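You operate a simulated robot arm through the tools that you are given. There is no shell and no other tool.

You are at the controls of a simulated two-armed robot. One attempt, no reset.

TASK
Gauge the bobbin between the jaws and stand it by the size card: pass or rework.
Fine: leave the jaws apart and clamped.

It is judged by the outcome, as a careful person would: the job done as asked, and still so three seconds after it is handed in. It fails if anything else is knocked over, pushed out of place, dropped, spilled or broken.

THE ROBOT
Two 6-joint arms with two-finger parallel grippers on one trunk that stands fixed in place. Base frame: the origin is at the foot of the trunk, x ahead of it, y to its left, z up; the work surface is at about z = 88. Units: cm, degrees, N and s.
The left shoulder is at [28, 18.5, 123], the right one opposite. With the tool pointing down near the work surface each hand reaches from about 50 to 92 cm from the base axis, measured 20 degrees to its own side. Payload 1.57 kg a hand.
The tool frame of a hand sits at the grasp point between the pads (the TCP): z along the fingers, y along the line on which they close. The tips reach 3 cm beyond it. The gripper opens to 8 cm. The fingers are 1.7 cm wide and 1.2 cm thick; the gripper's body (4 by 8.2 cm) begins 8 cm behind the TCP.
Orientation is that of the tool frame in the base frame, as a unit quaternion [x, y, z, w]. With the fingers straight down and closing along the base's y, the tool's x points along the base's -x, its y along +y and its z along -z.

THE INTERFACE
- The arms move only by the tool play_rows. It takes "left_series", "right_series" or both (then of equal length, played together; a hand with none holds still); each is a list of rows, each an object of numbers (a shift or turn left out is 0, a gripper value left out holds the last): "dx", "dy", "dz": the shift along the base's x, y, z in mm; "wx", "wy", "wz": the turn, a rotation vector about the base's x, y, z in degrees; "hand": the opening, from 0 (shut) to 1 (fully open). In form: [{"dx": .., "dy": .., "dz": .., "wx": .., "wy": .., "wz": .., "hand": ..}, ...]. A call has 1 to 20 rows; each row is the pose to reach, as a shift and turn from the pose commanded when the call began. A row lasts 0.2 s, in which the tool goes at most 5 cm and 8.6 degrees; a call with a longer step from one row to the next is refused whole, and so is a gripper value outside its range. Where a pose cannot be reached the arm comes as near as it can. A force on the tool above 50 N (or 10 N above the force at the start of the call, whichever is more), or a blocked arm, ends the call early, and 0.2 s more pass. The fingers move at their own pace (about 15.3 cm/s each) and stop on an object; they squeeze with about 40 N. The grip force told is the motor's: it shows also when the fingers shut on nothing. Time passes only in rows, and 0.2 s behind the last, so rows that repeat a pose let the fingers close. It gives the time, the measured TCP pose, the force on the tool (base axes), the opening and the grip force at its end, in the units of the frame above (readings bear some noise), with the torque about the TCP (base axes, N m) and any sound that the robot's microphone picked up, and new pictures: "pictures" is both (left out), scene, wrist or none (wrist: the cameras of the hands that moved).
- Cameras (640 x 400 px; columns grow to the right, rows downward): "scene" is now at [24.33, 0.01, 167.57]; the picture's right is [0.00, -1.00, 0.00], its down [-0.69, -0.00, -0.72] and it looks along [0.72, 0.00, -0.69] (base axes); focal length 232 px, centre (320, 200). "left" rides on the left gripper at [7.2, 0.7, -12.2] in its tool frame; the picture's right is [-0.09, 1.00, 0.00], its down [-0.84, -0.08, -0.54] and it looks along [-0.54, -0.05, 0.84] (tool axes); focal length 238 px, centre (320, 200). "right" rides on the right gripper at [7.2, -0.7, -12.2] in its tool frame; the picture's right is [0.09, 1.00, 0.00], its down [-0.84, 0.08, -0.54] and it looks along [-0.54, 0.05, 0.84] (tool axes); focal length 238 px, centre (320, 200). There is no depth. A picture from a camera that has moved, and an enlarged one, comes with that camera's place and axes in the base frame and with its lens.
- move_column(by): slides the trunk up (or, below 0, down) by that many cm; the arms and the scene camera ride with it, the base frame stays. It gives what a move gives, with no picture.
- turn_head(pan, tilt): turns the head with the scene camera to pan (to the left, within 86 degrees either way) and tilt (down, from -29 to 69), counted from straight ahead of the robot. It gives what a move gives, and a new picture of the scene camera.
- close_up(camera, box): a new picture of the part [left, top, right, bottom] of that camera's present view, enlarged. It takes no simulated time.
- job_done(): hands the job in; it is judged then, once.

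Places have to be worked out from the pictures, the camera data and where the tool is seen. Open the grippers and draw the arms clear of the work before you hand the job in, unless the task says otherwise.

The tools are called after "Call:" as a command line: name --argument value ..., lists and objects as JSON in quotes. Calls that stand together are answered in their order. play_rows: Moves the arms, as the interface text tells. Its arguments: {"type":"object","properties":{"left_series":{"type":"array"},"right_series":{"type":"array"},"pictures":{"type":"string","enum":["both","scene","wrist","none"]}},"required":[]} The other tools are called the same way: move_column (by) slides the trunk up or down; turn_head (pan, tilt) turns the head that bears the scene camera; close_up (camera, box) takes an enlarged picture of a part of a camera's view; job_done () hands the job in.

At the start:

```text
time: 0.0
left_tool_pos: [52.84, 28.48, 149.8]
left_tcp_rot: [0.0, 1.0, 0.0, 0.0]
left_contact_force: [-0.2, -0.4, -0.4]
left_ft_torque: [-0.01, 0.01, 0.0]
left_opening: 8.0
left_grasp_force: 0.1
right_tool_pos: [54.44, -19.06, 149.36]
right_tcp_rot: [-0.001, 1.0, 0.0, 0.0]
right_contact_force: [-0.3, 0.3, -0.8]
right_ft_torque: [0.03, 0.01, -0.02]
right_opening: 7.99
right_grasp_force: 0.1
trunk travel left (down, up): [-92.5, 6.5]
head pan, tilt: [0.1, 43.7]
```

scene: 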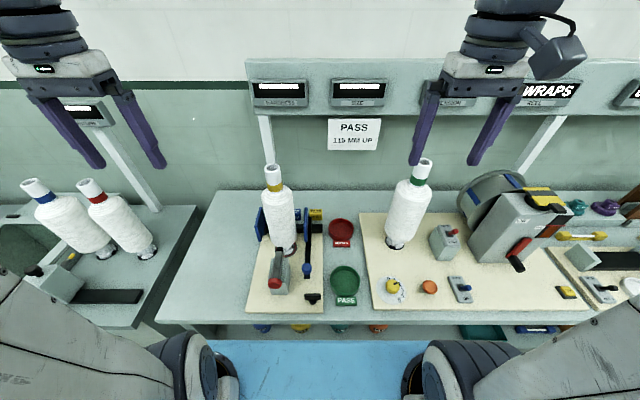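
right: 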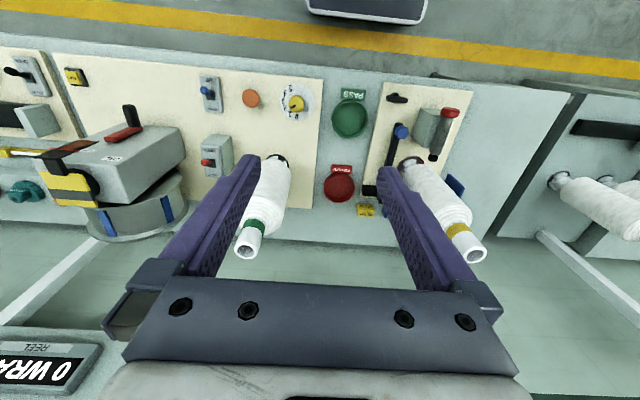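
left: 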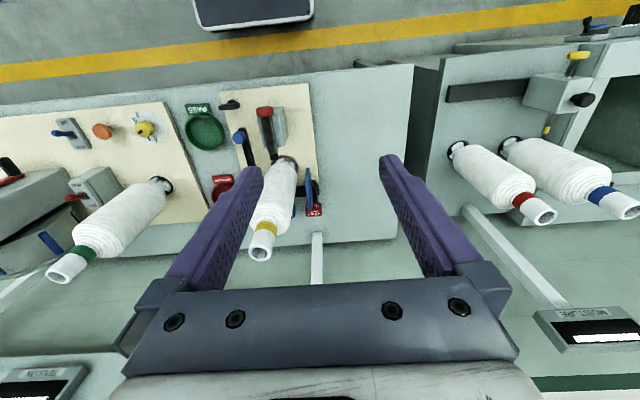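

The pictures show a gauge station with a yellow-banded bobbin standing by a blue pair of jaws, a PASS card ("110 MM UP"?) and red/green dishes. I take enlarged views to understand the gauge and its controls.

Call:
close_up --camera "scene" --box '[230, 160, 390, 330]'

Call:
close_up --camera "scene" --box '[240, 60, 400, 160]'

Call:
close_up --camera "left" --box '[180, 80, 340, 240]'

Call:
close_up --camera "right" --box '[310, 70, 500, 270]'

```text
2.35 times, centred on (310, 245) of scene
camera zoom: at [24.33, 0.01, 167.57], right [0.0, -1.0, 0.0], down [-0.69, 0.0, -0.72], along [0.72, 0.0, -0.69], focal length 546 px, centre (344, 94)
```

zoom: 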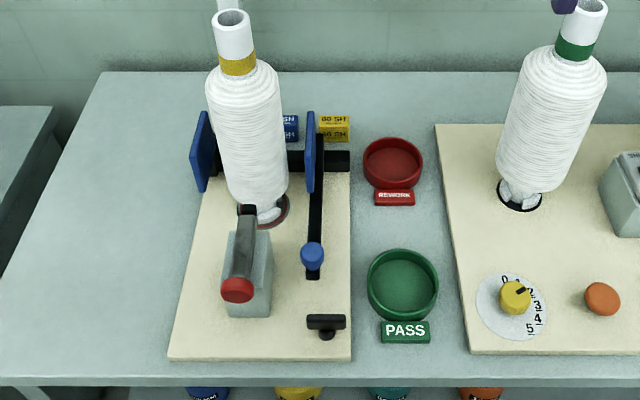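

```text
4.00 times, centred on (320, 110) of scene
camera zoom: at [24.33, 0.01, 167.57], right [0.0, -1.0, 0.0], down [-0.69, 0.0, -0.72], along [0.72, 0.0, -0.69], focal length 928 px, centre (320, 560)
```

zoom: 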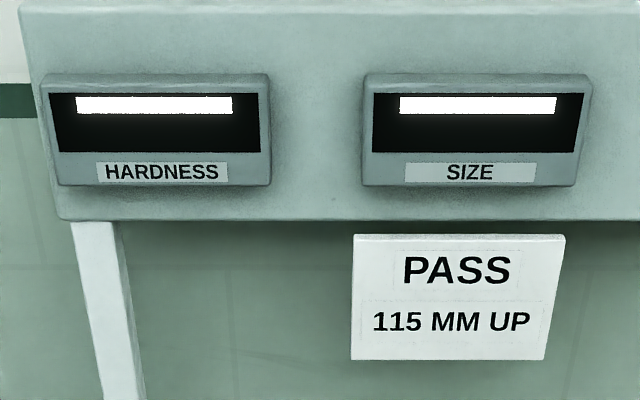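

```text
2.50 times, centred on (260, 160) of left
camera zoom: at [45.6, 29.09, 161.98], right [0.09, 1.0, 0.0], down [0.84, -0.08, 0.54], along [0.54, -0.05, -0.84], focal length 596 px, centre (470, 300)
```

zoom: 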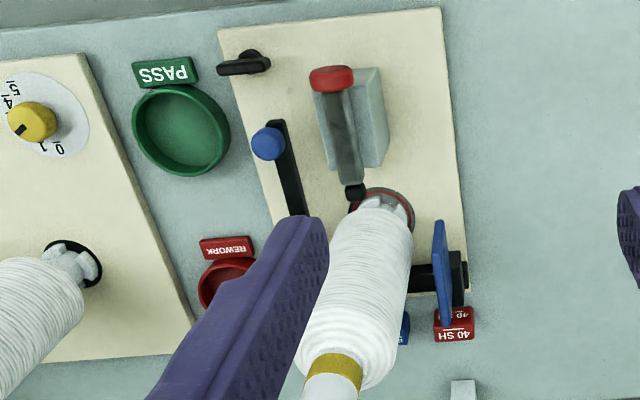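

```text
2.00 times, centred on (405, 170) of right
camera zoom: at [47.19, -19.66, 161.63], right [-0.09, 1.0, 0.0], down [0.84, 0.08, 0.54], along [0.54, 0.05, -0.84], focal length 477 px, centre (150, 260)
```

zoom: 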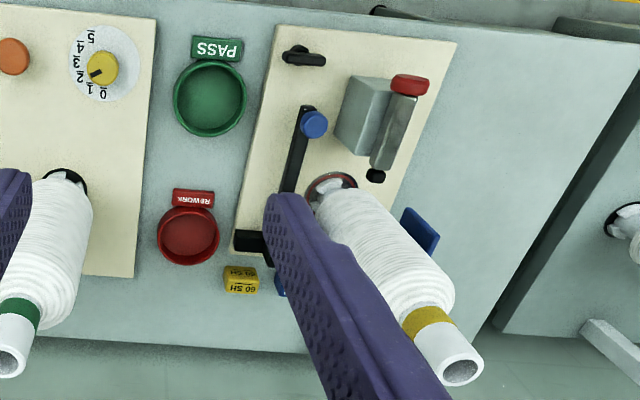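

The card reads "PASS 115 MM UP"; the gauge has a fixed blue jaw, a sliding blue jaw with a blue knob, a black T-handle (likely the clamp), and a red-handled lever on the hardness tester. I enlarge these parts further.

Call:
close_up --camera "scene" --box '[270, 230, 330, 320]'

Call:
close_up --camera "scene" --box '[240, 200, 340, 260]'

Call:
close_up --camera "left" --box '[220, 90, 320, 150]'

Call:
close_up --camera "right" --box '[370, 80, 470, 150]'

Call:
close_up --camera "left" --box '[250, 140, 340, 230]'

```text
4.44 times, centred on (300, 275) of scene
camera zoom: at [24.33, 0.01, 167.57], right [0.0, -1.0, 0.0], down [-0.69, 0.0, -0.72], along [0.72, 0.0, -0.69], focal length 1031 px, centre (409, -133)
```

zoom: 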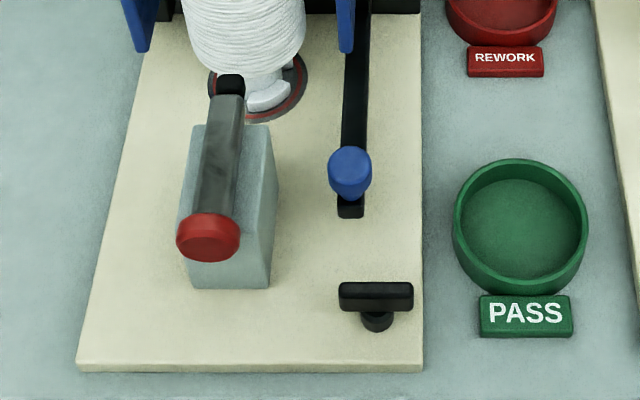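

```text
6.40 times, centred on (290, 230) of scene
camera zoom: at [24.33, 0.01, 167.57], right [0.0, -1.0, 0.0], down [-0.69, 0.0, -0.72], along [0.72, 0.0, -0.69], focal length 1484 px, centre (512, 8)
```

zoom: 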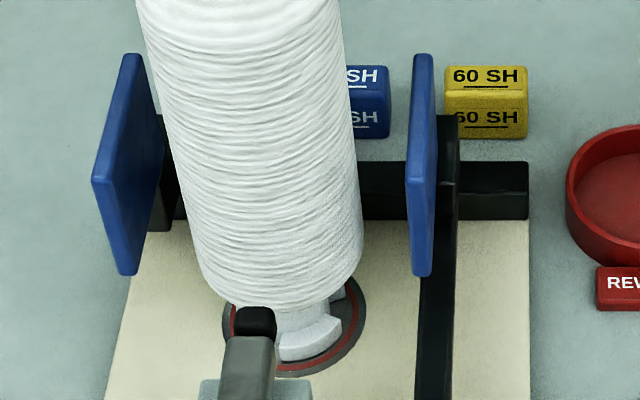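

```text
6.40 times, centred on (270, 120) of left
camera zoom: at [45.6, 29.09, 161.98], right [0.09, 1.0, 0.0], down [0.84, -0.08, 0.54], along [0.54, -0.05, -0.84], focal length 1525 px, centre (640, 712)
```

zoom: 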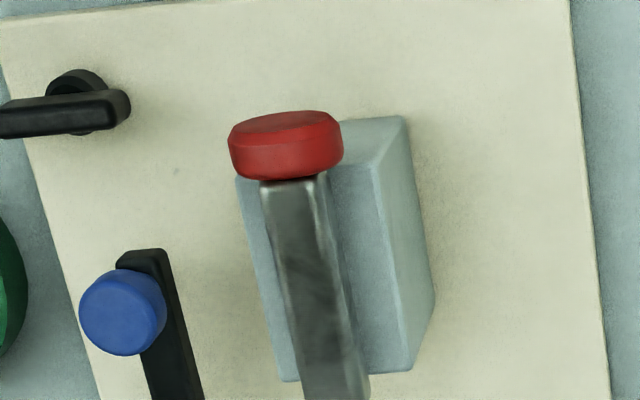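

```text
5.71 times, centred on (420, 115) of right
camera zoom: at [47.19, -19.66, 161.63], right [-0.09, 1.0, 0.0], down [0.84, 0.08, 0.54], along [0.54, 0.05, -0.84], focal length 1362 px, centre (-251, 686)
```

zoom: 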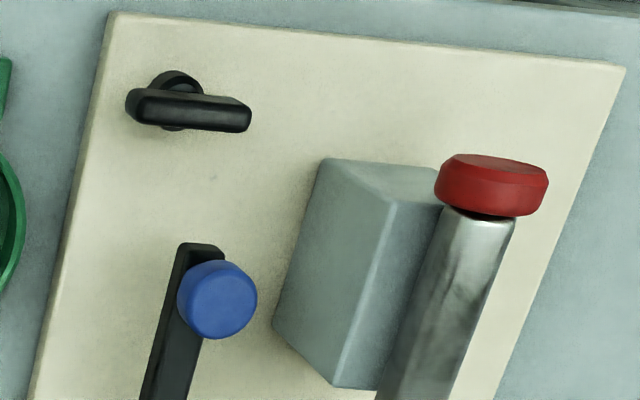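

```text
4.44 times, centred on (295, 185) of left
camera zoom: at [45.6, 29.09, 161.98], right [0.09, 1.0, 0.0], down [0.84, -0.08, 0.54], along [0.54, -0.05, -0.84], focal length 1059 px, centre (431, 267)
```

zoom: 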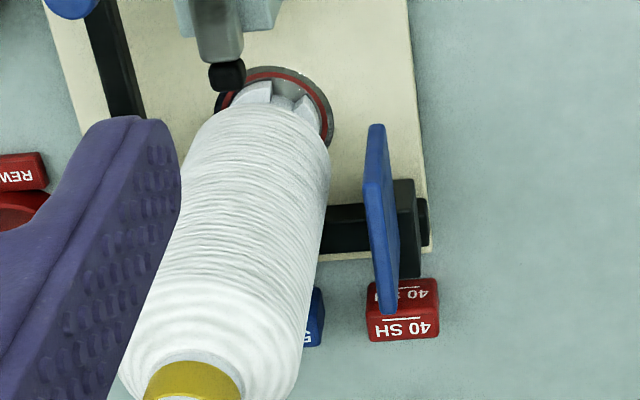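

The knob triangulates to about (65.0, 4.5, 96.7) and the T-handle to about (57.3, 2.4, 92.4). I bring the left hand lower in front of the gauge for a closer wrist-camera view, staying well clear of the bobbin at about (78, 13.8).

Call:
play_rows --left_series '[{"dx": -5, "dy": -18, "dz": -40}, {"dx": -10, "dy": -36, "dz": -80}, {"dx": -15, "dy": -54, "dz": -120}, {"dx": -20, "dy": -72, "dz": -160}, {"dx": -25, "dy": -90, "dz": -200}, {"dx": -30, "dy": -108, "dz": -240}, {"dx": -35, "dy": -126, "dz": -280}, {"dx": -40, "dy": -144, "dz": -320}, {"dx": -40, "dy": -144, "dz": -320}]' --pictures "both"

```text
time: 2.0
left_tool_pos: [51.0, 13.56, 118.7]
left_tcp_rot: [0.0, 1.0, 0.001, -0.002]
left_contact_force: [-0.3, 0.0, 0.2]
left_ft_torque: [-0.01, -0.01, -0.02]
left_opening: 7.99
left_grasp_force: 0.0
left hand out of reach, approached as far as the arm can: row 7, 8, 9
right_tool_pos: [54.5, -19.03, 149.36]
right_tcp_rot: [0.0, 1.0, 0.0, 0.0]
right_contact_force: [0.2, -0.2, -0.6]
right_ft_torque: [0.04, 0.05, -0.05]
right_opening: 7.97
right_grasp_force: 0.0
trunk travel left (down, up): [-92.5, 6.5]
head pan, tilt: [0.1, 43.7]
camera scene: at [24.37, -0.01, 167.57], right [0.0, -1.0, 0.0], down [-0.69, 0.0, -0.72], along [0.72, 0.0, -0.69], focal length 232 px, centre (320, 200)
camera left: at [43.77, 14.24, 130.68], right [0.09, 1.0, 0.0], down [0.84, -0.08, 0.54], along [0.54, -0.05, -0.84], focal length 238 px, centre (320, 200)
```

scene: 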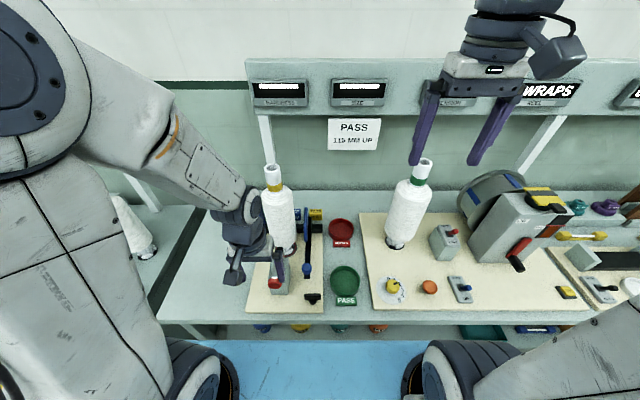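
left: 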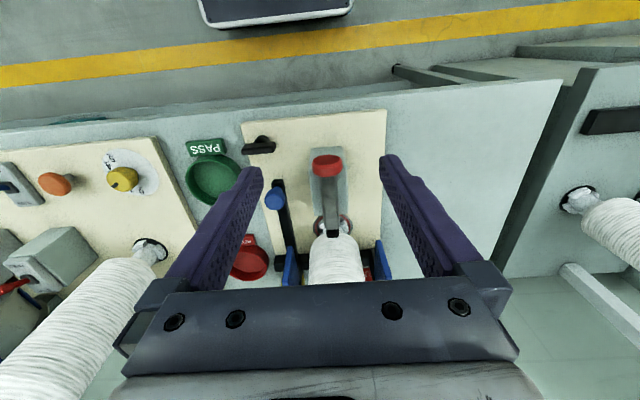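

The hand is now at (51.0, 13.6, 118.7), with a close look at the gauge. I enlarge the T-handle/knob region, the jaw region and the hardness lever.

Call:
close_up --camera "left" --box '[230, 110, 400, 220]'

Call:
close_up --camera "left" --box '[235, 125, 295, 165]'

Call:
close_up --camera "left" --box '[250, 180, 400, 290]'

Call:
close_up --camera "scene" --box '[290, 260, 360, 310]'

```text
3.64 times, centred on (315, 165) of left
camera zoom: at [43.77, 14.24, 130.68], right [0.09, 1.0, 0.0], down [0.84, -0.08, 0.54], along [0.54, -0.05, -0.84], focal length 867 px, centre (338, 327)
```

zoom: 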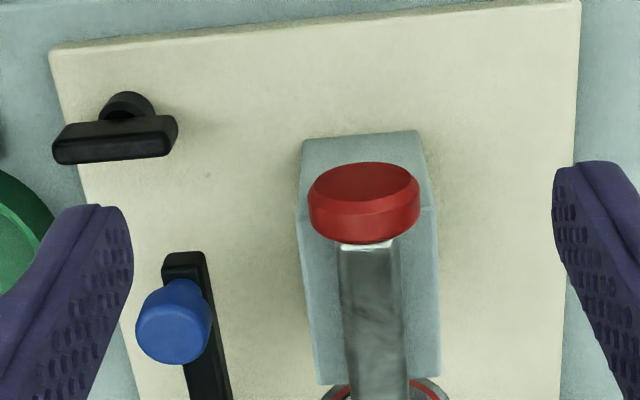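

```text
10.00 times, centred on (265, 145) of left
camera zoom: at [43.77, 14.24, 130.68], right [0.09, 1.0, 0.0], down [0.84, -0.08, 0.54], along [0.54, -0.05, -0.84], focal length 2384 px, centre (870, 750)
```

zoom: 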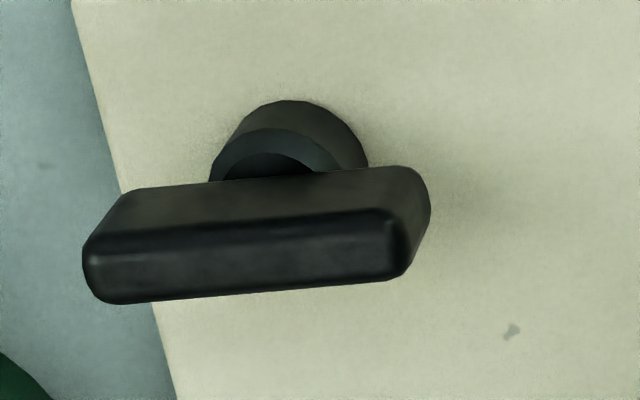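

```text
3.64 times, centred on (325, 235) of left
camera zoom: at [43.77, 14.24, 130.68], right [0.09, 1.0, 0.0], down [0.84, -0.08, 0.54], along [0.54, -0.05, -0.84], focal length 867 px, centre (302, 73)
```

zoom: 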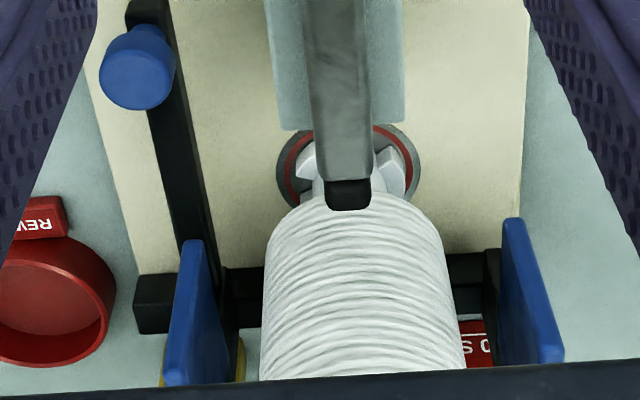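

```text
8.00 times, centred on (325, 285) of scene
camera zoom: at [24.37, -0.01, 167.57], right [0.0, -1.0, 0.0], down [-0.69, 0.0, -0.72], along [0.72, 0.0, -0.69], focal length 1855 px, centre (280, -480)
```

zoom: 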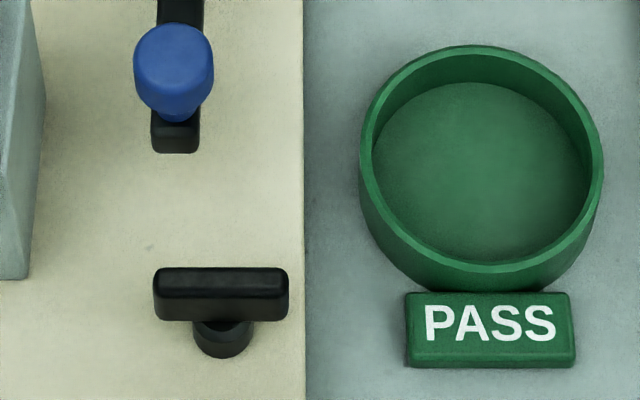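

Both views agree: knob about 3.3 cm wide at (65.1, 4.5, 96.7), hardness lever's red end at (58, 14, 100). I back the left hand off to its own side and bring the right hand over the knob, partly closed, so I can test whether the sliding jaw is free or clamped.

Call:
play_rows --left_series '[{"dx": 0, "dy": 15, "dz": 25}, {"dx": 0, "dy": 30, "dz": 50}, {"dx": 0, "dy": 45, "dz": 75}, {"dx": 0, "dy": 60, "dz": 100}, {"dx": 0, "dy": 75, "dz": 125}, {"dx": 0, "dy": 90, "dz": 150}, {"dx": 0, "dy": 105, "dz": 175}, {"dx": 0, "dy": 120, "dz": 200}, {"dx": 0, "dy": 135, "dz": 225}, {"dx": 0, "dy": 150, "dz": 250}, {"dx": 0, "dy": 150, "dz": 250}]' --right_series '[{"dx": 10.6, "dy": 23.6, "dz": -37.4, "hand": 0.7}, {"dx": 21.2, "dy": 47.2, "dz": -74.8}, {"dx": 31.8, "dy": 70.8, "dz": -112}, {"dx": 42.4, "dy": 94.4, "dz": -149.6}, {"dx": 53, "dy": 118, "dz": -187}, {"dx": 63.6, "dy": 141.6, "dz": -224}, {"dx": 74.2, "dy": 165, "dz": -262}, {"dx": 84.8, "dy": 188.8, "dz": -299}, {"dx": 95.4, "dy": 212, "dz": -336}, {"dx": 106, "dy": 235.6, "dz": -373.6}, {"dx": 106, "dy": 235.6, "dz": -373.6}]' --pictures "both"

```text
time: 4.4
left_tool_pos: [51.15, 28.58, 143.54]
left_tcp_rot: [0.0, 1.0, 0.0, -0.001]
left_contact_force: [-0.2, 0.1, 0.4]
left_ft_torque: [-0.02, -0.01, -0.01]
left_opening: 8.0
left_grasp_force: 0.1
right_tool_pos: [64.94, 4.55, 112.21]
right_tcp_rot: [0.0, 1.0, 0.001, 0.0]
right_contact_force: [-1.0, 0.2, -0.3]
right_ft_torque: [0.0, 0.02, 0.02]
right_opening: 5.61
right_grasp_force: 0.1
trunk travel left (down, up): [-92.5, 6.5]
head pan, tilt: [0.1, 43.7]
camera scene: at [24.35, 0.04, 167.57], right [0.0, -1.0, 0.0], down [-0.69, 0.0, -0.72], along [0.72, 0.0, -0.69], focal length 232 px, centre (320, 200)
camera right: at [57.69, 3.91, 124.39], right [-0.09, 1.0, 0.0], down [0.84, 0.08, 0.54], along [0.54, 0.05, -0.84], focal length 238 px, centre (320, 200)
camera left: at [43.91, 29.26, 155.61], right [0.09, 1.0, 0.0], down [0.84, -0.08, 0.54], along [0.54, -0.05, -0.84], focal length 238 px, centre (320, 200)
```

scene: 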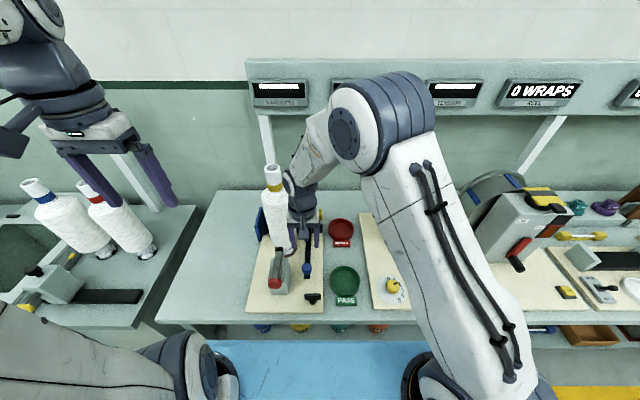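
right: 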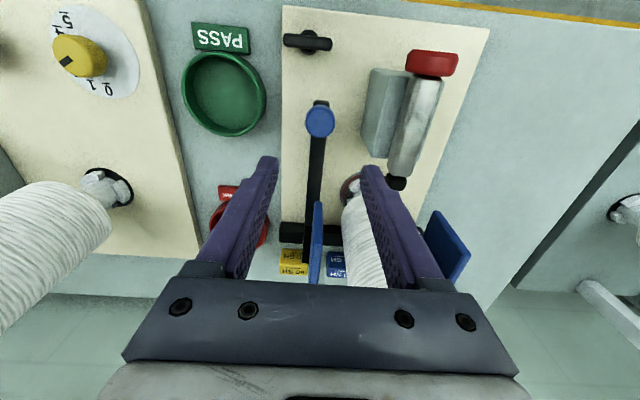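
left: 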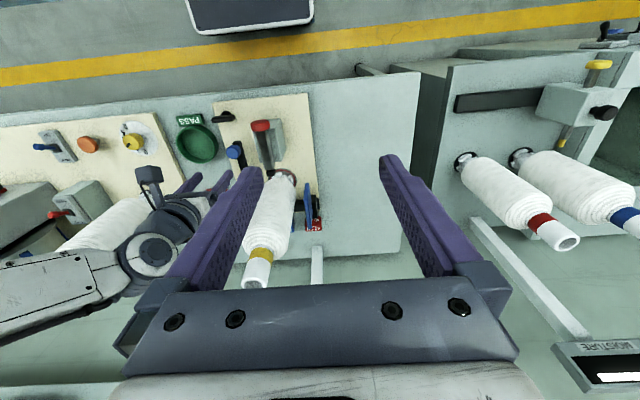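

The right hand hovers over the knob at (64.9, 4.55, 112). The elbow partly hides the SIZE display, so I will look at it after letting go. First I check the knob and the T-handle from this nearer view.

Call:
close_up --camera "right" --box '[270, 10, 370, 140]'

Call:
close_up --camera "right" --box '[260, 150, 480, 290]'

Call:
close_up --camera "scene" --box '[320, 70, 400, 120]'

Call:
close_up --camera "scene" --box '[250, 150, 340, 320]'

```text
3.08 times, centred on (320, 75) of right
camera zoom: at [57.69, 3.91, 124.39], right [-0.09, 1.0, 0.0], down [0.84, 0.08, 0.54], along [0.54, 0.05, -0.84], focal length 733 px, centre (320, 585)
```

zoom: 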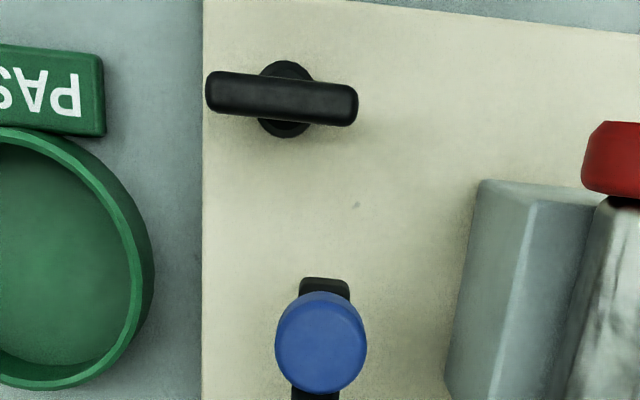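

```text
2.86 times, centred on (370, 220) of right
camera zoom: at [57.69, 3.91, 124.39], right [-0.09, 1.0, 0.0], down [0.84, 0.08, 0.54], along [0.54, 0.05, -0.84], focal length 681 px, centre (177, 143)
```

zoom: 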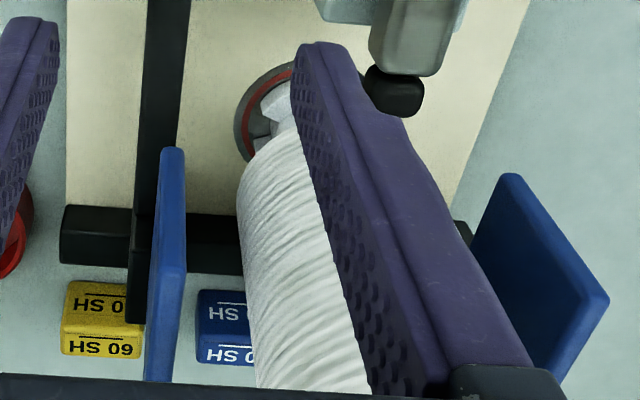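

```text
8.00 times, centred on (360, 95) of scene
camera zoom: at [24.35, 0.04, 167.57], right [0.0, -1.0, 0.0], down [-0.69, 0.0, -0.72], along [0.72, 0.0, -0.69], focal length 1855 px, centre (0, 1040)
```

zoom: 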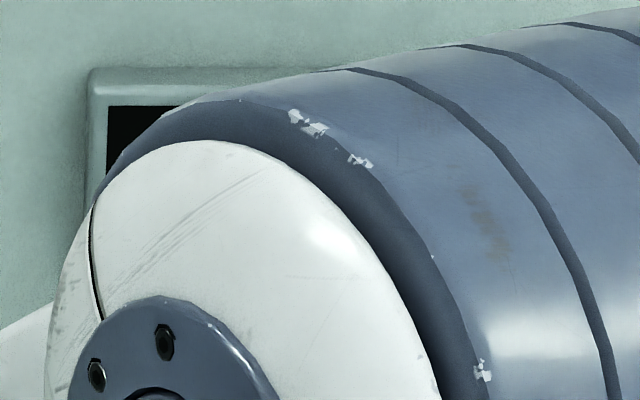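

```text
2.35 times, centred on (295, 235) of scene
camera zoom: at [24.35, 0.04, 167.57], right [0.0, -1.0, 0.0], down [-0.69, 0.0, -0.72], along [0.72, 0.0, -0.69], focal length 546 px, centre (379, 118)
```

zoom: 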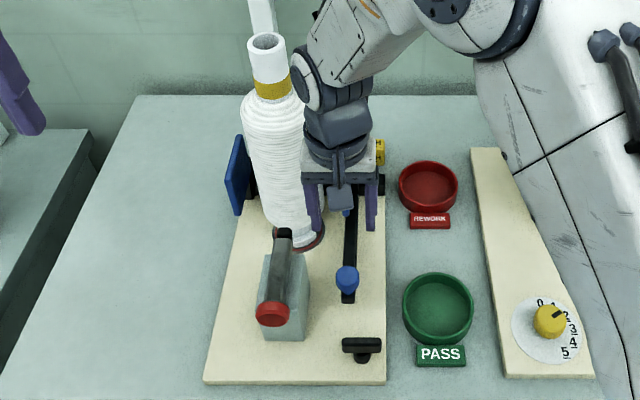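

The knob is centred between the fingers. I go straight down to z ≈ 98.8 so the tips straddle the knob, without closing yet.

Call:
play_rows --right_series '[{"dz": -34}, {"dz": -68}, {"dz": -100}, {"dz": -120}, {"dz": -134}, {"dz": -134}]' --pictures "both"

```text
time: 5.8
left_tool_pos: [51.11, 28.6, 143.47]
left_tcp_rot: [0.0, 1.0, 0.0, 0.0]
left_contact_force: [-0.3, 0.2, 0.6]
left_ft_torque: [0.01, 0.0, 0.02]
left_opening: 8.0
left_grasp_force: 0.0
right_tool_pos: [64.93, 4.46, 98.76]
right_tcp_rot: [0.001, 1.0, -0.001, -0.001]
right_contact_force: [0.0, 0.7, 0.9]
right_ft_torque: [0.02, 0.02, 0.04]
right_opening: 5.6
right_grasp_force: 0.1
trunk travel left (down, up): [-92.5, 6.5]
head pan, tilt: [0.1, 43.7]
camera scene: at [24.34, 0.01, 167.57], right [0.0, -1.0, 0.0], down [-0.69, 0.0, -0.72], along [0.72, 0.0, -0.69], focal length 232 px, centre (320, 200)
camera right: at [57.75, 3.89, 110.96], right [-0.09, 1.0, 0.0], down [0.84, 0.08, 0.54], along [0.54, 0.05, -0.84], focal length 238 px, centre (320, 200)
```

scene: 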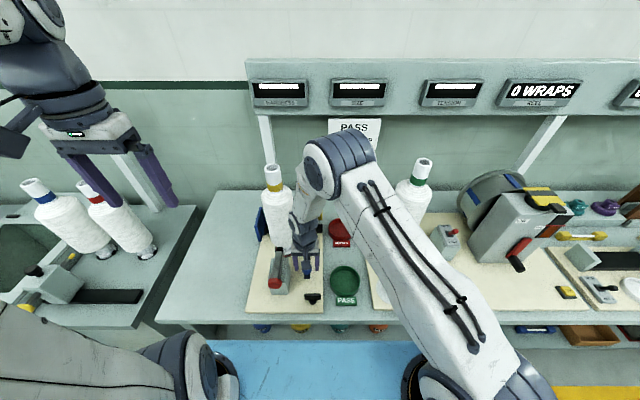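
right: 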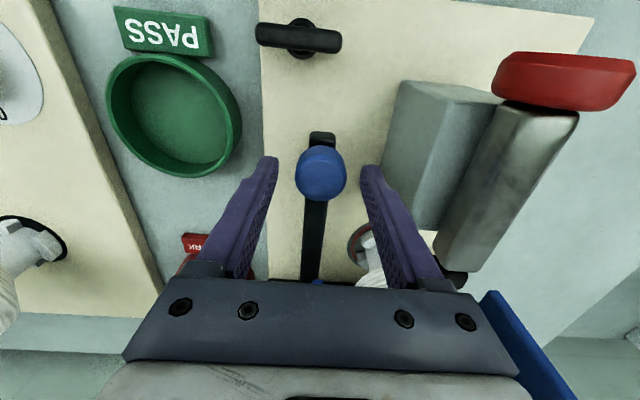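

The knob sits between the fingers and the SIZE display is in view from here. I close on the knob and then try a tiny shift of a few mm to the left (towards the bobbin) to feel whether the jaw is clamped.

Call:
play_rows --right_series '[{"hand": 0.35}, {"hand": 0.0}, {"hand": 0.0}, {"hand": 0.0}]' --pictures "wrist"

Call:
play_rows --right_series '[{"dy": 1}, {"dy": 2}, {"dy": 3}, {"dy": 3}]' --pictures "both"

```text
time: 6.8
left_tool_pos: [51.12, 28.68, 143.43]
left_tcp_rot: [0.0, 1.0, 0.001, 0.0]
left_contact_force: [0.4, -0.5, -0.5]
left_ft_torque: [0.02, -0.01, -0.02]
left_opening: 8.02
left_grasp_force: 0.0
right_tool_pos: [64.92, 4.73, 98.77]
right_tcp_rot: [0.001, 1.0, 0.0, -0.001]
right_contact_force: [-0.2, 6.6, -4.1]
right_ft_torque: [-0.23, -0.21, 0.08]
right_opening: 3.39
right_grasp_force: 41.3
trunk travel left (down, up): [-92.5, 6.5]
head pan, tilt: [0.1, 43.7]
camera right: at [57.74, 3.94, 110.97], right [-0.09, 1.0, 0.0], down [0.84, 0.08, 0.54], along [0.54, 0.05, -0.84], focal length 238 px, centre (320, 200)
```

right: 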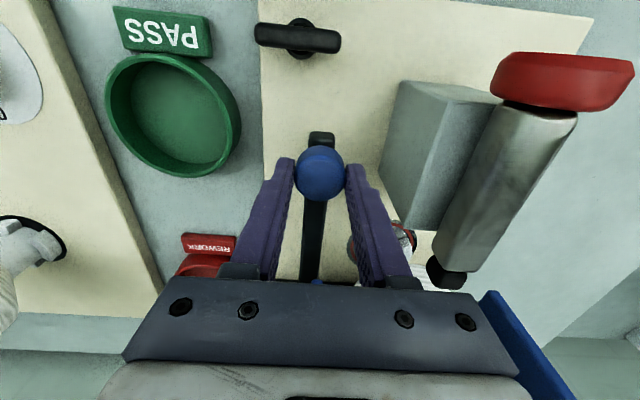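

```text
time: 7.8
left_tool_pos: [51.13, 28.34, 143.51]
left_tcp_rot: [0.001, 1.0, 0.001, 0.0]
left_contact_force: [-0.3, -0.3, 0.0]
left_ft_torque: [0.01, -0.04, 0.01]
left_opening: 8.0
left_grasp_force: 0.1
right_tool_pos: [65.01, 4.62, 98.71]
right_tcp_rot: [0.0, 1.0, 0.0, -0.001]
right_contact_force: [7.6, -27.3, 18.3]
right_ft_torque: [-0.69, -0.39, -0.02]
right_opening: 3.36
right_grasp_force: 41.3
trunk travel left (down, up): [-92.5, 6.5]
head pan, tilt: [0.1, 43.7]
camera scene: at [24.3, -0.2, 167.6], right [0.0, -1.0, 0.0], down [-0.69, 0.0, -0.72], along [0.72, 0.0, -0.69], focal length 232 px, centre (320, 200)
camera right: at [57.76, 3.97, 110.98], right [-0.09, 1.0, 0.0], down [0.84, 0.08, 0.54], along [0.54, 0.05, -0.84], focal length 238 px, centre (320, 200)
```

scene: 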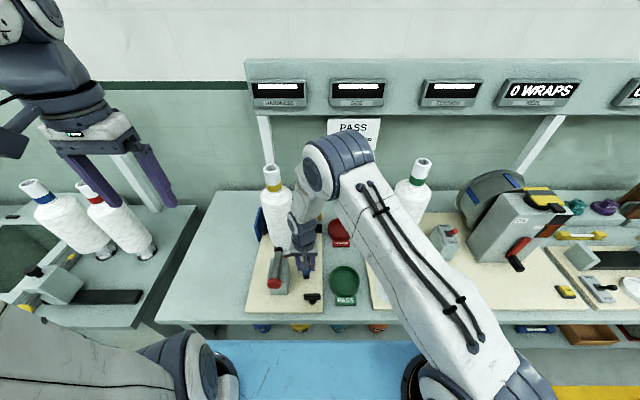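
right: 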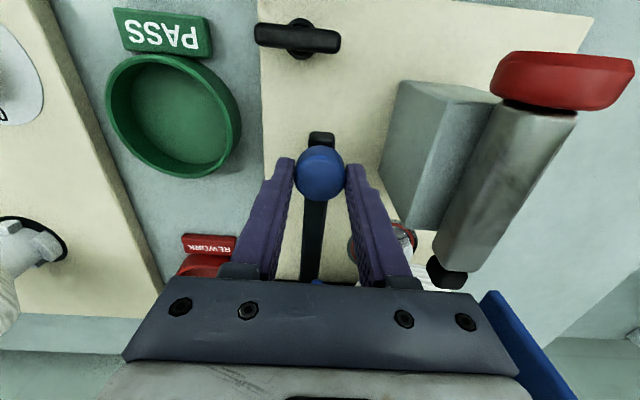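

The knob resists: it held at y ≈ 4.6 with 27 N against a 3 mm push, so the slide is clamped now. I relax, let go, rise, and move over the black T-handle at (57.3, 2.4), turning the hand 90° so the fingers straddle its bar.

Call:
play_rows --right_series '[{"dy": -2}, {"dy": -3, "hand": 0.7}, {"dy": -3, "hand": 0.7}, {"dy": -3, "dz": 40}, {"dy": -3, "dz": 85}, {"dx": -10, "dy": -5, "dz": 100, "wz": 8.2}, {"dx": -20, "dy": -8, "dz": 100, "wz": 16.4}, {"dx": -30, "dy": -11, "dz": 100, "wz": 24.6}, {"dx": -40, "dy": -14, "dz": 100, "wz": 32.8}, {"dx": -50, "dy": -17, "dz": 100, "wz": 41}, {"dx": -60, "dy": -20, "dz": 100, "wz": 49.2}, {"dx": -70, "dy": -23, "dz": 100, "wz": 57.4}, {"dx": -77, "dy": -24, "dz": 100, "wz": 65.6}, {"dx": -77, "dy": -24, "dz": 100, "wz": 73.8}, {"dx": -77, "dy": -24, "dz": 100, "wz": 82}, {"dx": -77, "dy": -24, "dz": 100, "wz": 90}, {"dx": -77, "dy": -24, "dz": 100, "wz": 90, "hand": 0.55}]' --pictures "both"

```text
time: 11.4
left_tool_pos: [51.15, 28.55, 143.44]
left_tcp_rot: [0.0, 1.0, 0.0, 0.0]
left_contact_force: [-0.1, -0.2, 0.7]
left_ft_torque: [-0.01, 0.0, 0.0]
left_opening: 8.02
left_grasp_force: 0.1
right_tool_pos: [57.39, 2.52, 108.6]
right_tcp_rot: [0.708, -0.707, 0.0, 0.0]
right_contact_force: [0.0, -0.1, -0.1]
right_ft_torque: [-0.02, 0.01, 0.0]
right_opening: 4.41
right_grasp_force: 0.1
trunk travel left (down, up): [-92.5, 6.5]
head pan, tilt: [0.1, 43.7]
camera scene: at [24.33, 0.01, 167.57], right [0.0, -1.0, 0.0], down [-0.69, 0.0, -0.72], along [0.72, 0.0, -0.69], focal length 232 px, centre (320, 200)
camera right: at [58.01, -4.72, 120.87], right [-1.0, -0.09, 0.0], down [-0.08, 0.84, 0.54], along [-0.05, 0.54, -0.84], focal length 238 px, centre (320, 200)
```

scene: 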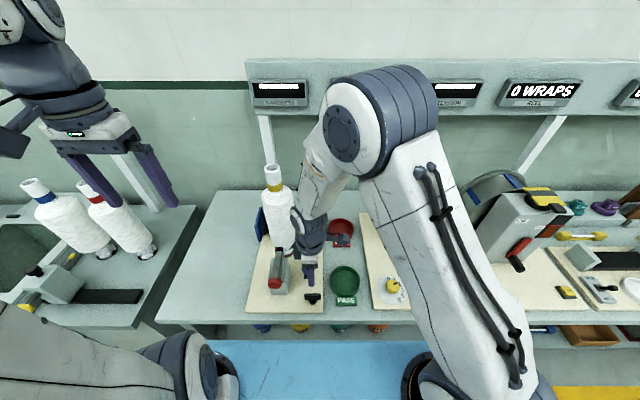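
right: 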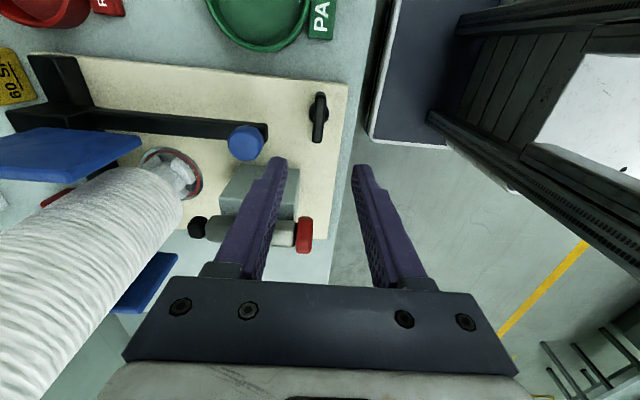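

The hand is above the T-handle at (57.4, 2.5) with the fingers aligned fore-and-aft of the bar. I check alignment in an enlarged view before going down.

Call:
close_up --camera "right" --box '[230, 60, 400, 220]'

Call:
close_up --camera "scene" --box '[280, 250, 360, 320]'

```text
2.50 times, centred on (315, 140) of right
camera zoom: at [58.01, -4.72, 120.87], right [-1.0, -0.09, 0.0], down [-0.08, 0.84, 0.54], along [-0.05, 0.54, -0.84], focal length 596 px, centre (332, 350)
```

zoom: 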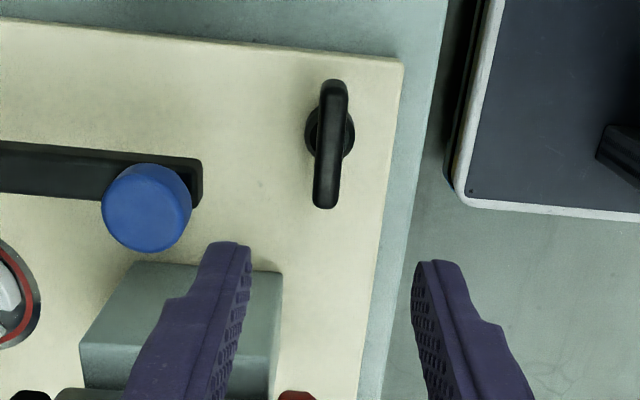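

```text
5.71 times, centred on (320, 285) of scene
camera zoom: at [24.33, 0.01, 167.57], right [0.0, -1.0, 0.0], down [-0.69, 0.0, -0.72], along [0.72, 0.0, -0.69], focal length 1325 px, centre (320, -286)
```

zoom: 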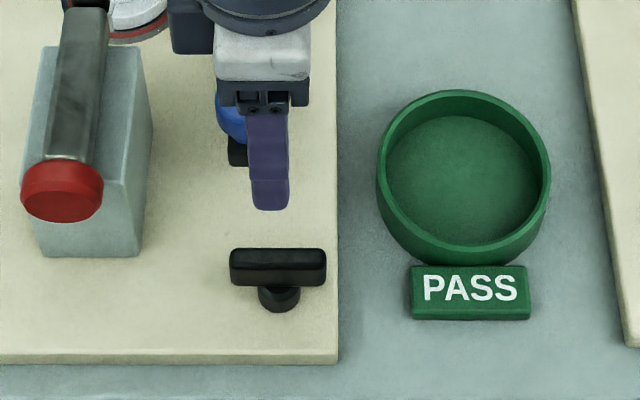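

The bar is centred at about (57.4, 2.25) between the fingers. I descend to z ≈ 94 (tips about 91, above the plate) and then close gently on it.

Call:
play_rows --right_series '[{"dy": -2.5, "dz": -40}, {"dy": -2.5, "dz": -80}, {"dy": -2.5, "dz": -110}, {"dy": -2.5, "dz": -130}, {"dy": -2.5, "dz": -140}, {"dy": -2.5, "dz": -145}, {"dy": -2.5, "dz": -145}]' --pictures "both"

```text
time: 13.0
left_tool_pos: [51.22, 28.57, 143.49]
left_tcp_rot: [0.0, 1.0, 0.0, 0.0]
left_contact_force: [0.1, -0.6, -0.1]
left_ft_torque: [0.03, -0.01, -0.05]
left_opening: 7.98
left_grasp_force: 0.1
right_tool_pos: [57.4, 2.25, 94.02]
right_tcp_rot: [0.707, -0.707, 0.0, -0.001]
right_contact_force: [1.0, -0.3, 0.2]
right_ft_torque: [0.0, 0.0, -0.02]
right_opening: 4.43
right_grasp_force: 0.0
trunk travel left (down, up): [-92.5, 6.5]
head pan, tilt: [0.1, 43.7]
camera scene: at [24.34, 0.01, 167.57], right [0.0, -1.0, 0.0], down [-0.69, 0.0, -0.72], along [0.72, 0.0, -0.69], focal length 232 px, centre (320, 200)
camera right: at [57.96, -4.91, 106.33], right [-1.0, -0.09, 0.0], down [-0.08, 0.84, 0.54], along [-0.05, 0.54, -0.84], focal length 238 px, centre (320, 200)
```

scene: 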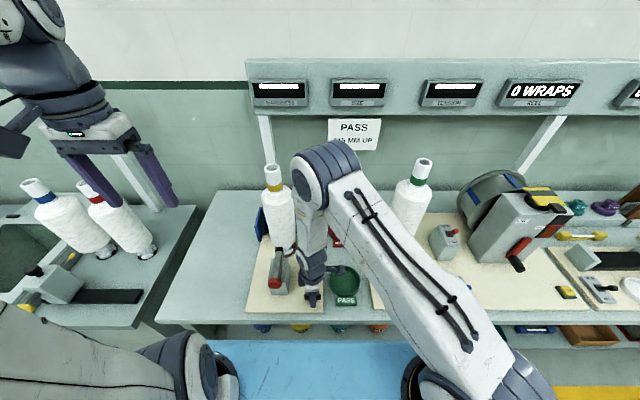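
right: 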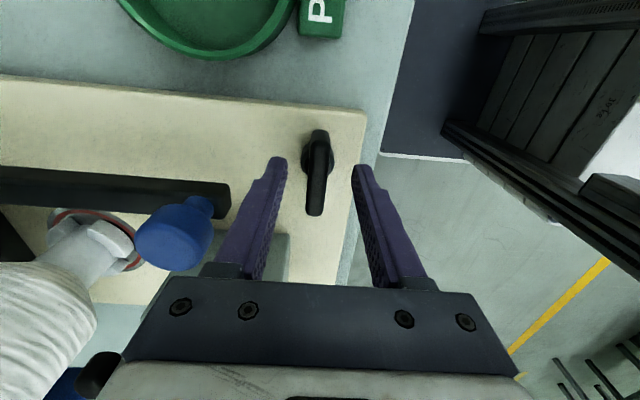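

The tips straddle the bar with no contact yet. I close on it and hold.

Call:
play_rows --right_series '[{"hand": 0.3}, {"hand": 0.1}, {"hand": 0.0}, {"hand": 0.0}]' --pictures "wrist"

```text
time: 14.0
left_tool_pos: [51.17, 28.53, 143.56]
left_tcp_rot: [0.0, 1.0, 0.0, 0.001]
left_contact_force: [1.0, 0.5, -0.7]
left_ft_torque: [-0.02, 0.03, 0.0]
left_opening: 7.98
left_grasp_force: 0.0
right_tool_pos: [57.52, 2.35, 94.05]
right_tcp_rot: [0.707, -0.707, 0.0, -0.001]
right_contact_force: [12.7, -2.9, 0.1]
right_ft_torque: [0.11, -0.08, 0.08]
right_opening: 1.29
right_grasp_force: 30.2
trunk travel left (down, up): [-92.5, 6.5]
head pan, tilt: [0.1, 43.7]
camera right: at [58.09, -4.91, 106.33], right [-1.0, -0.09, 0.0], down [-0.08, 0.84, 0.54], along [-0.05, 0.54, -0.84], focal length 238 px, centre (320, 200)
```

right: 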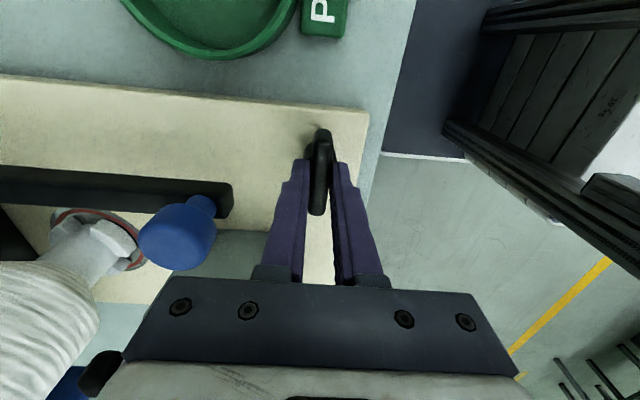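

The bar is gripped (1.3 cm thick) and the side force suggests the stem is about 2 mm further forward. I shift to ease that and try a small turn counter-clockwise (loosening sense) to feel the torque.

Call:
play_rows --right_series '[{"dx": 1.5}, {"dx": 1.5, "wz": 2}, {"dx": 1.5, "wz": 4}, {"dx": 1.5, "wz": 6}, {"dx": 1.5, "wz": 6}]' --pictures "wrist"

```text
time: 15.2
left_tool_pos: [51.08, 28.65, 143.43]
left_tcp_rot: [0.001, 1.0, 0.001, 0.0]
left_contact_force: [-0.8, -0.7, -0.4]
left_ft_torque: [-0.01, -0.01, 0.0]
left_opening: 8.01
left_grasp_force: 0.1
right_tool_pos: [57.52, 2.3, 93.98]
right_tcp_rot: [0.744, -0.669, 0.0, 0.001]
right_contact_force: [5.6, 7.7, -2.2]
right_ft_torque: [-0.17, -0.11, 0.01]
right_opening: 1.29
right_grasp_force: 29.6
trunk travel left (down, up): [-92.5, 6.5]
head pan, tilt: [0.1, 43.7]
camera right: at [58.9, -4.77, 106.35], right [-0.98, -0.2, 0.0], down [-0.17, 0.82, 0.54], along [-0.11, 0.53, -0.84], focal length 238 px, centre (320, 200)
```

right: 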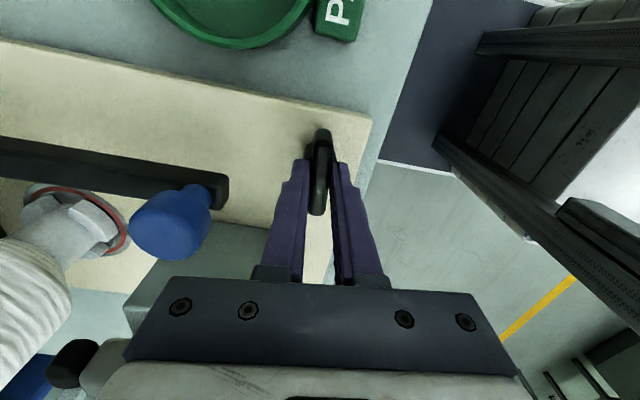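

The bar turns freely counter-clockwise with almost no torque. I keep turning in that direction, up to about 45° total, watching torque.

Call:
play_rows --right_series '[{"wz": 6}, {"wz": 12}, {"wz": 18}, {"wz": 24}, {"wz": 30}, {"wz": 36}, {"wz": 39}, {"wz": 39}]' --pictures "both"

```text
time: 17.0
left_tool_pos: [51.25, 28.67, 143.39]
left_tcp_rot: [0.0, 1.0, 0.0, 0.001]
left_contact_force: [0.3, 1.1, 0.3]
left_ft_torque: [0.02, 0.0, 0.02]
left_opening: 8.02
left_grasp_force: 0.1
right_tool_pos: [57.6, 2.36, 94.13]
right_tcp_rot: [0.925, -0.381, 0.0, -0.001]
right_contact_force: [10.2, 14.7, -15.7]
right_ft_torque: [0.16, -0.01, 0.02]
right_opening: 1.3
right_grasp_force: 29.7
trunk travel left (down, up): [-92.5, 6.5]
head pan, tilt: [0.1, 43.7]
camera scene: at [24.45, 0.11, 167.54], right [0.0, -1.0, 0.0], down [-0.69, 0.0, -0.72], along [0.72, 0.0, -0.69], focal length 232 px, centre (320, 200)
camera right: at [63.14, -2.25, 106.36], right [-0.64, -0.77, 0.0], down [-0.65, 0.53, 0.54], along [-0.42, 0.35, -0.84], focal length 238 px, centre (320, 200)
```

scene: 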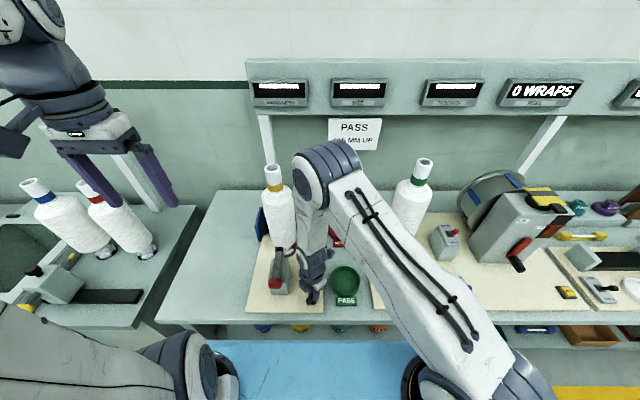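
right: 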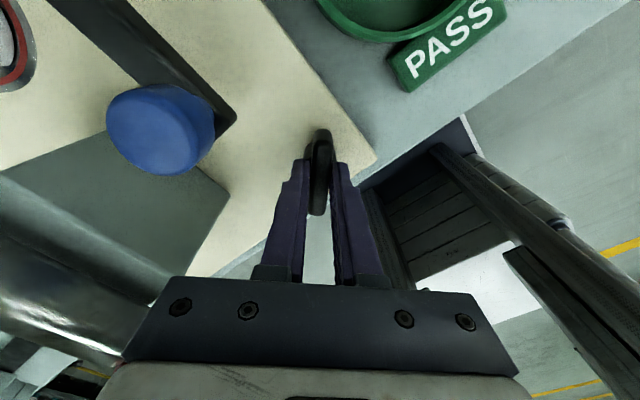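

It follows smoothly to 45°; the side force says the stem is about 1–2 mm further forward/left, so I correct that while carrying on towards 90°.

Call:
play_rows --right_series '[{"dx": 1, "dy": 2}, {"dx": 1, "dy": 2, "wz": 6}, {"dx": 1, "dy": 2, "wz": 12}, {"dx": 1, "dy": 2, "wz": 18}, {"dx": 1, "dy": 2, "wz": 24}, {"dx": 1, "dy": 2, "wz": 30}, {"dx": 1, "dy": 2, "wz": 30}]' --pictures "wrist"

```text
time: 18.6
left_tool_pos: [51.34, 28.59, 143.48]
left_tcp_rot: [0.0, 1.0, 0.0, 0.0]
left_contact_force: [0.1, 0.7, -0.7]
left_ft_torque: [-0.01, -0.01, 0.0]
left_opening: 7.99
left_grasp_force: 0.1
right_tool_pos: [57.72, 2.45, 94.11]
right_tcp_rot: [0.991, -0.13, 0.001, -0.001]
right_contact_force: [14.8, 4.6, 2.8]
right_ft_torque: [0.07, 0.35, 0.03]
right_opening: 1.28
right_grasp_force: 29.9
trunk travel left (down, up): [-92.5, 6.5]
head pan, tilt: [0.1, 43.7]
camera right: at [64.74, 1.24, 106.37], right [-0.17, -0.99, 0.0], down [-0.83, 0.14, 0.54], along [-0.53, 0.09, -0.84], focal length 238 px, centre (320, 200)
```

right: 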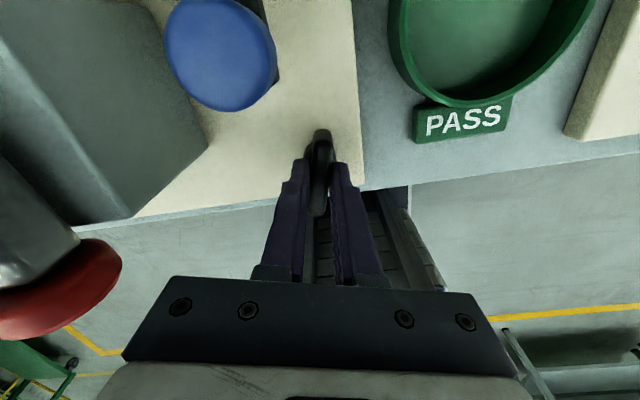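

75° turned, still free. I continue the last 15° with another 1.5 mm forward correction.

Call:
play_rows --right_series '[{"dx": 1.5, "dy": 0.5}, {"dx": 1.5, "dy": 0.5, "wz": 5}, {"dx": 1.5, "dy": 0.5, "wz": 10}, {"dx": 1.5, "dy": 0.5, "wz": 15}, {"dx": 1.5, "dy": 0.5, "wz": 15}]' --pictures "both"

```text
time: 19.8
left_tool_pos: [51.15, 28.66, 143.46]
left_tcp_rot: [0.0, 1.0, 0.0, -0.001]
left_contact_force: [0.6, 0.2, -0.1]
left_ft_torque: [0.0, 0.0, 0.03]
left_opening: 8.01
left_grasp_force: 0.1
right_tool_pos: [57.68, 2.45, 94.11]
right_tcp_rot: [1.0, 0.0, 0.001, 0.0]
right_contact_force: [7.8, 1.7, -0.5]
right_ft_torque: [0.06, -0.56, -0.12]
right_opening: 1.29
right_grasp_force: 29.7
trunk travel left (down, up): [-92.5, 6.5]
head pan, tilt: [0.1, 43.7]
camera scene: at [24.37, 0.04, 167.56], right [0.0, -1.0, 0.0], down [-0.69, 0.0, -0.72], along [0.72, 0.0, -0.69], focal length 232 px, centre (320, 200)
camera right: at [64.85, 3.19, 106.35], right [0.09, -1.0, 0.0], down [-0.84, -0.08, 0.54], along [-0.54, -0.05, -0.84], focal length 238 px, centre (320, 200)
```

scene: 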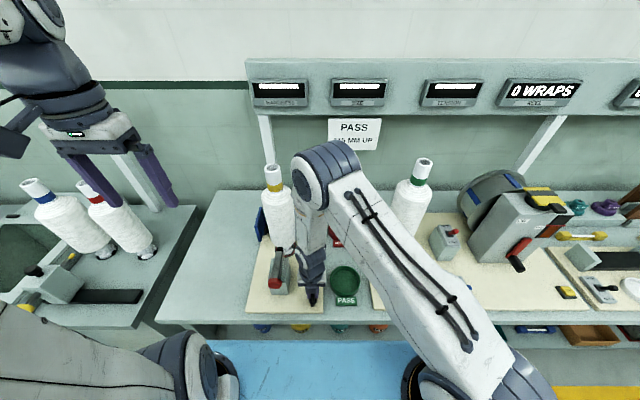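
right: 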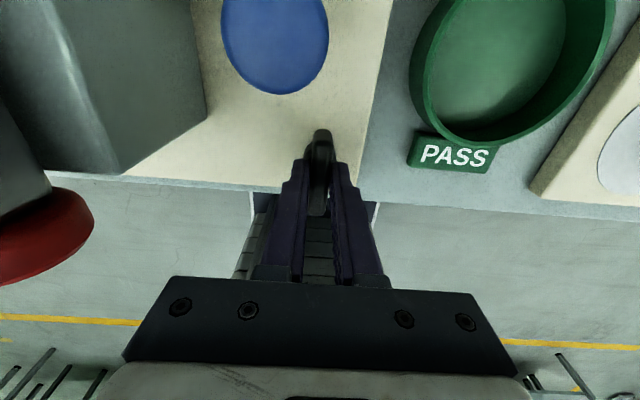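

The bar now points fore-and-aft (90° turned) with a slight resistance at the end, so this should be the released position. I let go, lift straight up and park the right hand to its own side, and bring the left hand above the knob instead, which leaves the SIZE display in view.

Call:
play_rows --right_series '[{"hand": 0.3}, {"hand": 0.3}, {"dz": 40}, {"dz": 85}, {"dz": 130}, {"dy": -40, "dz": 150}, {"dy": -80, "dz": 170}, {"dx": -10, "dy": -120, "dz": 190}, {"dx": -15, "dy": -160, "dz": 210}, {"dx": -20, "dy": -200, "dz": 230}, {"dx": -20, "dy": -240, "dz": 240}, {"dx": -20, "dy": -240, "dz": 240}]' --pictures "both"

```text
time: 22.4
left_tool_pos: [51.13, 28.68, 143.58]
left_tcp_rot: [0.0, 1.0, -0.001, -0.001]
left_contact_force: [1.1, 0.1, -0.3]
left_ft_torque: [0.03, -0.02, -0.02]
left_opening: 8.02
left_grasp_force: 0.0
right_tool_pos: [55.68, -18.37, 117.11]
right_tcp_rot: [1.0, -0.008, 0.003, 0.02]
right_contact_force: [0.9, 0.6, 0.0]
right_ft_torque: [-0.02, -0.02, 0.01]
right_opening: 2.39
right_grasp_force: 0.1
right hand out of reach, approached as far as the arm can: row 10, 11, 12
trunk travel left (down, up): [-92.5, 6.5]
head pan, tilt: [0.1, 43.7]
camera scene: at [24.34, 0.0, 167.57], right [0.0, -1.0, 0.0], down [-0.69, 0.0, -0.72], along [0.72, 0.0, -0.69], focal length 232 px, centre (320, 200)
camera right: at [62.71, -17.37, 129.4], right [0.08, -1.0, 0.04], down [-0.84, -0.04, 0.54], along [-0.54, -0.08, -0.84], focal length 238 px, centre (320, 200)
```

scene: 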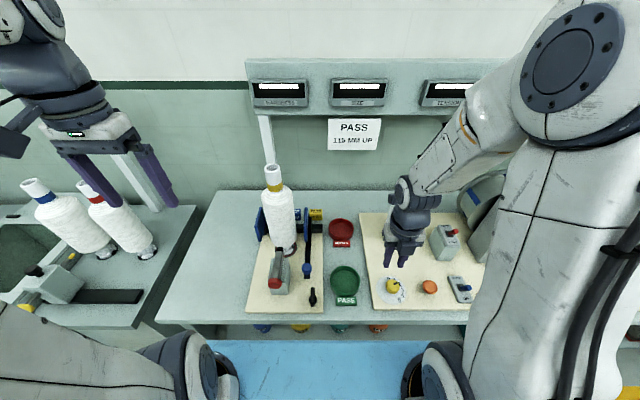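
right: 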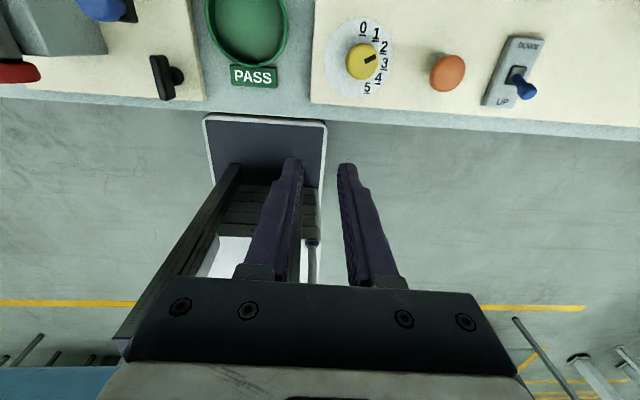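

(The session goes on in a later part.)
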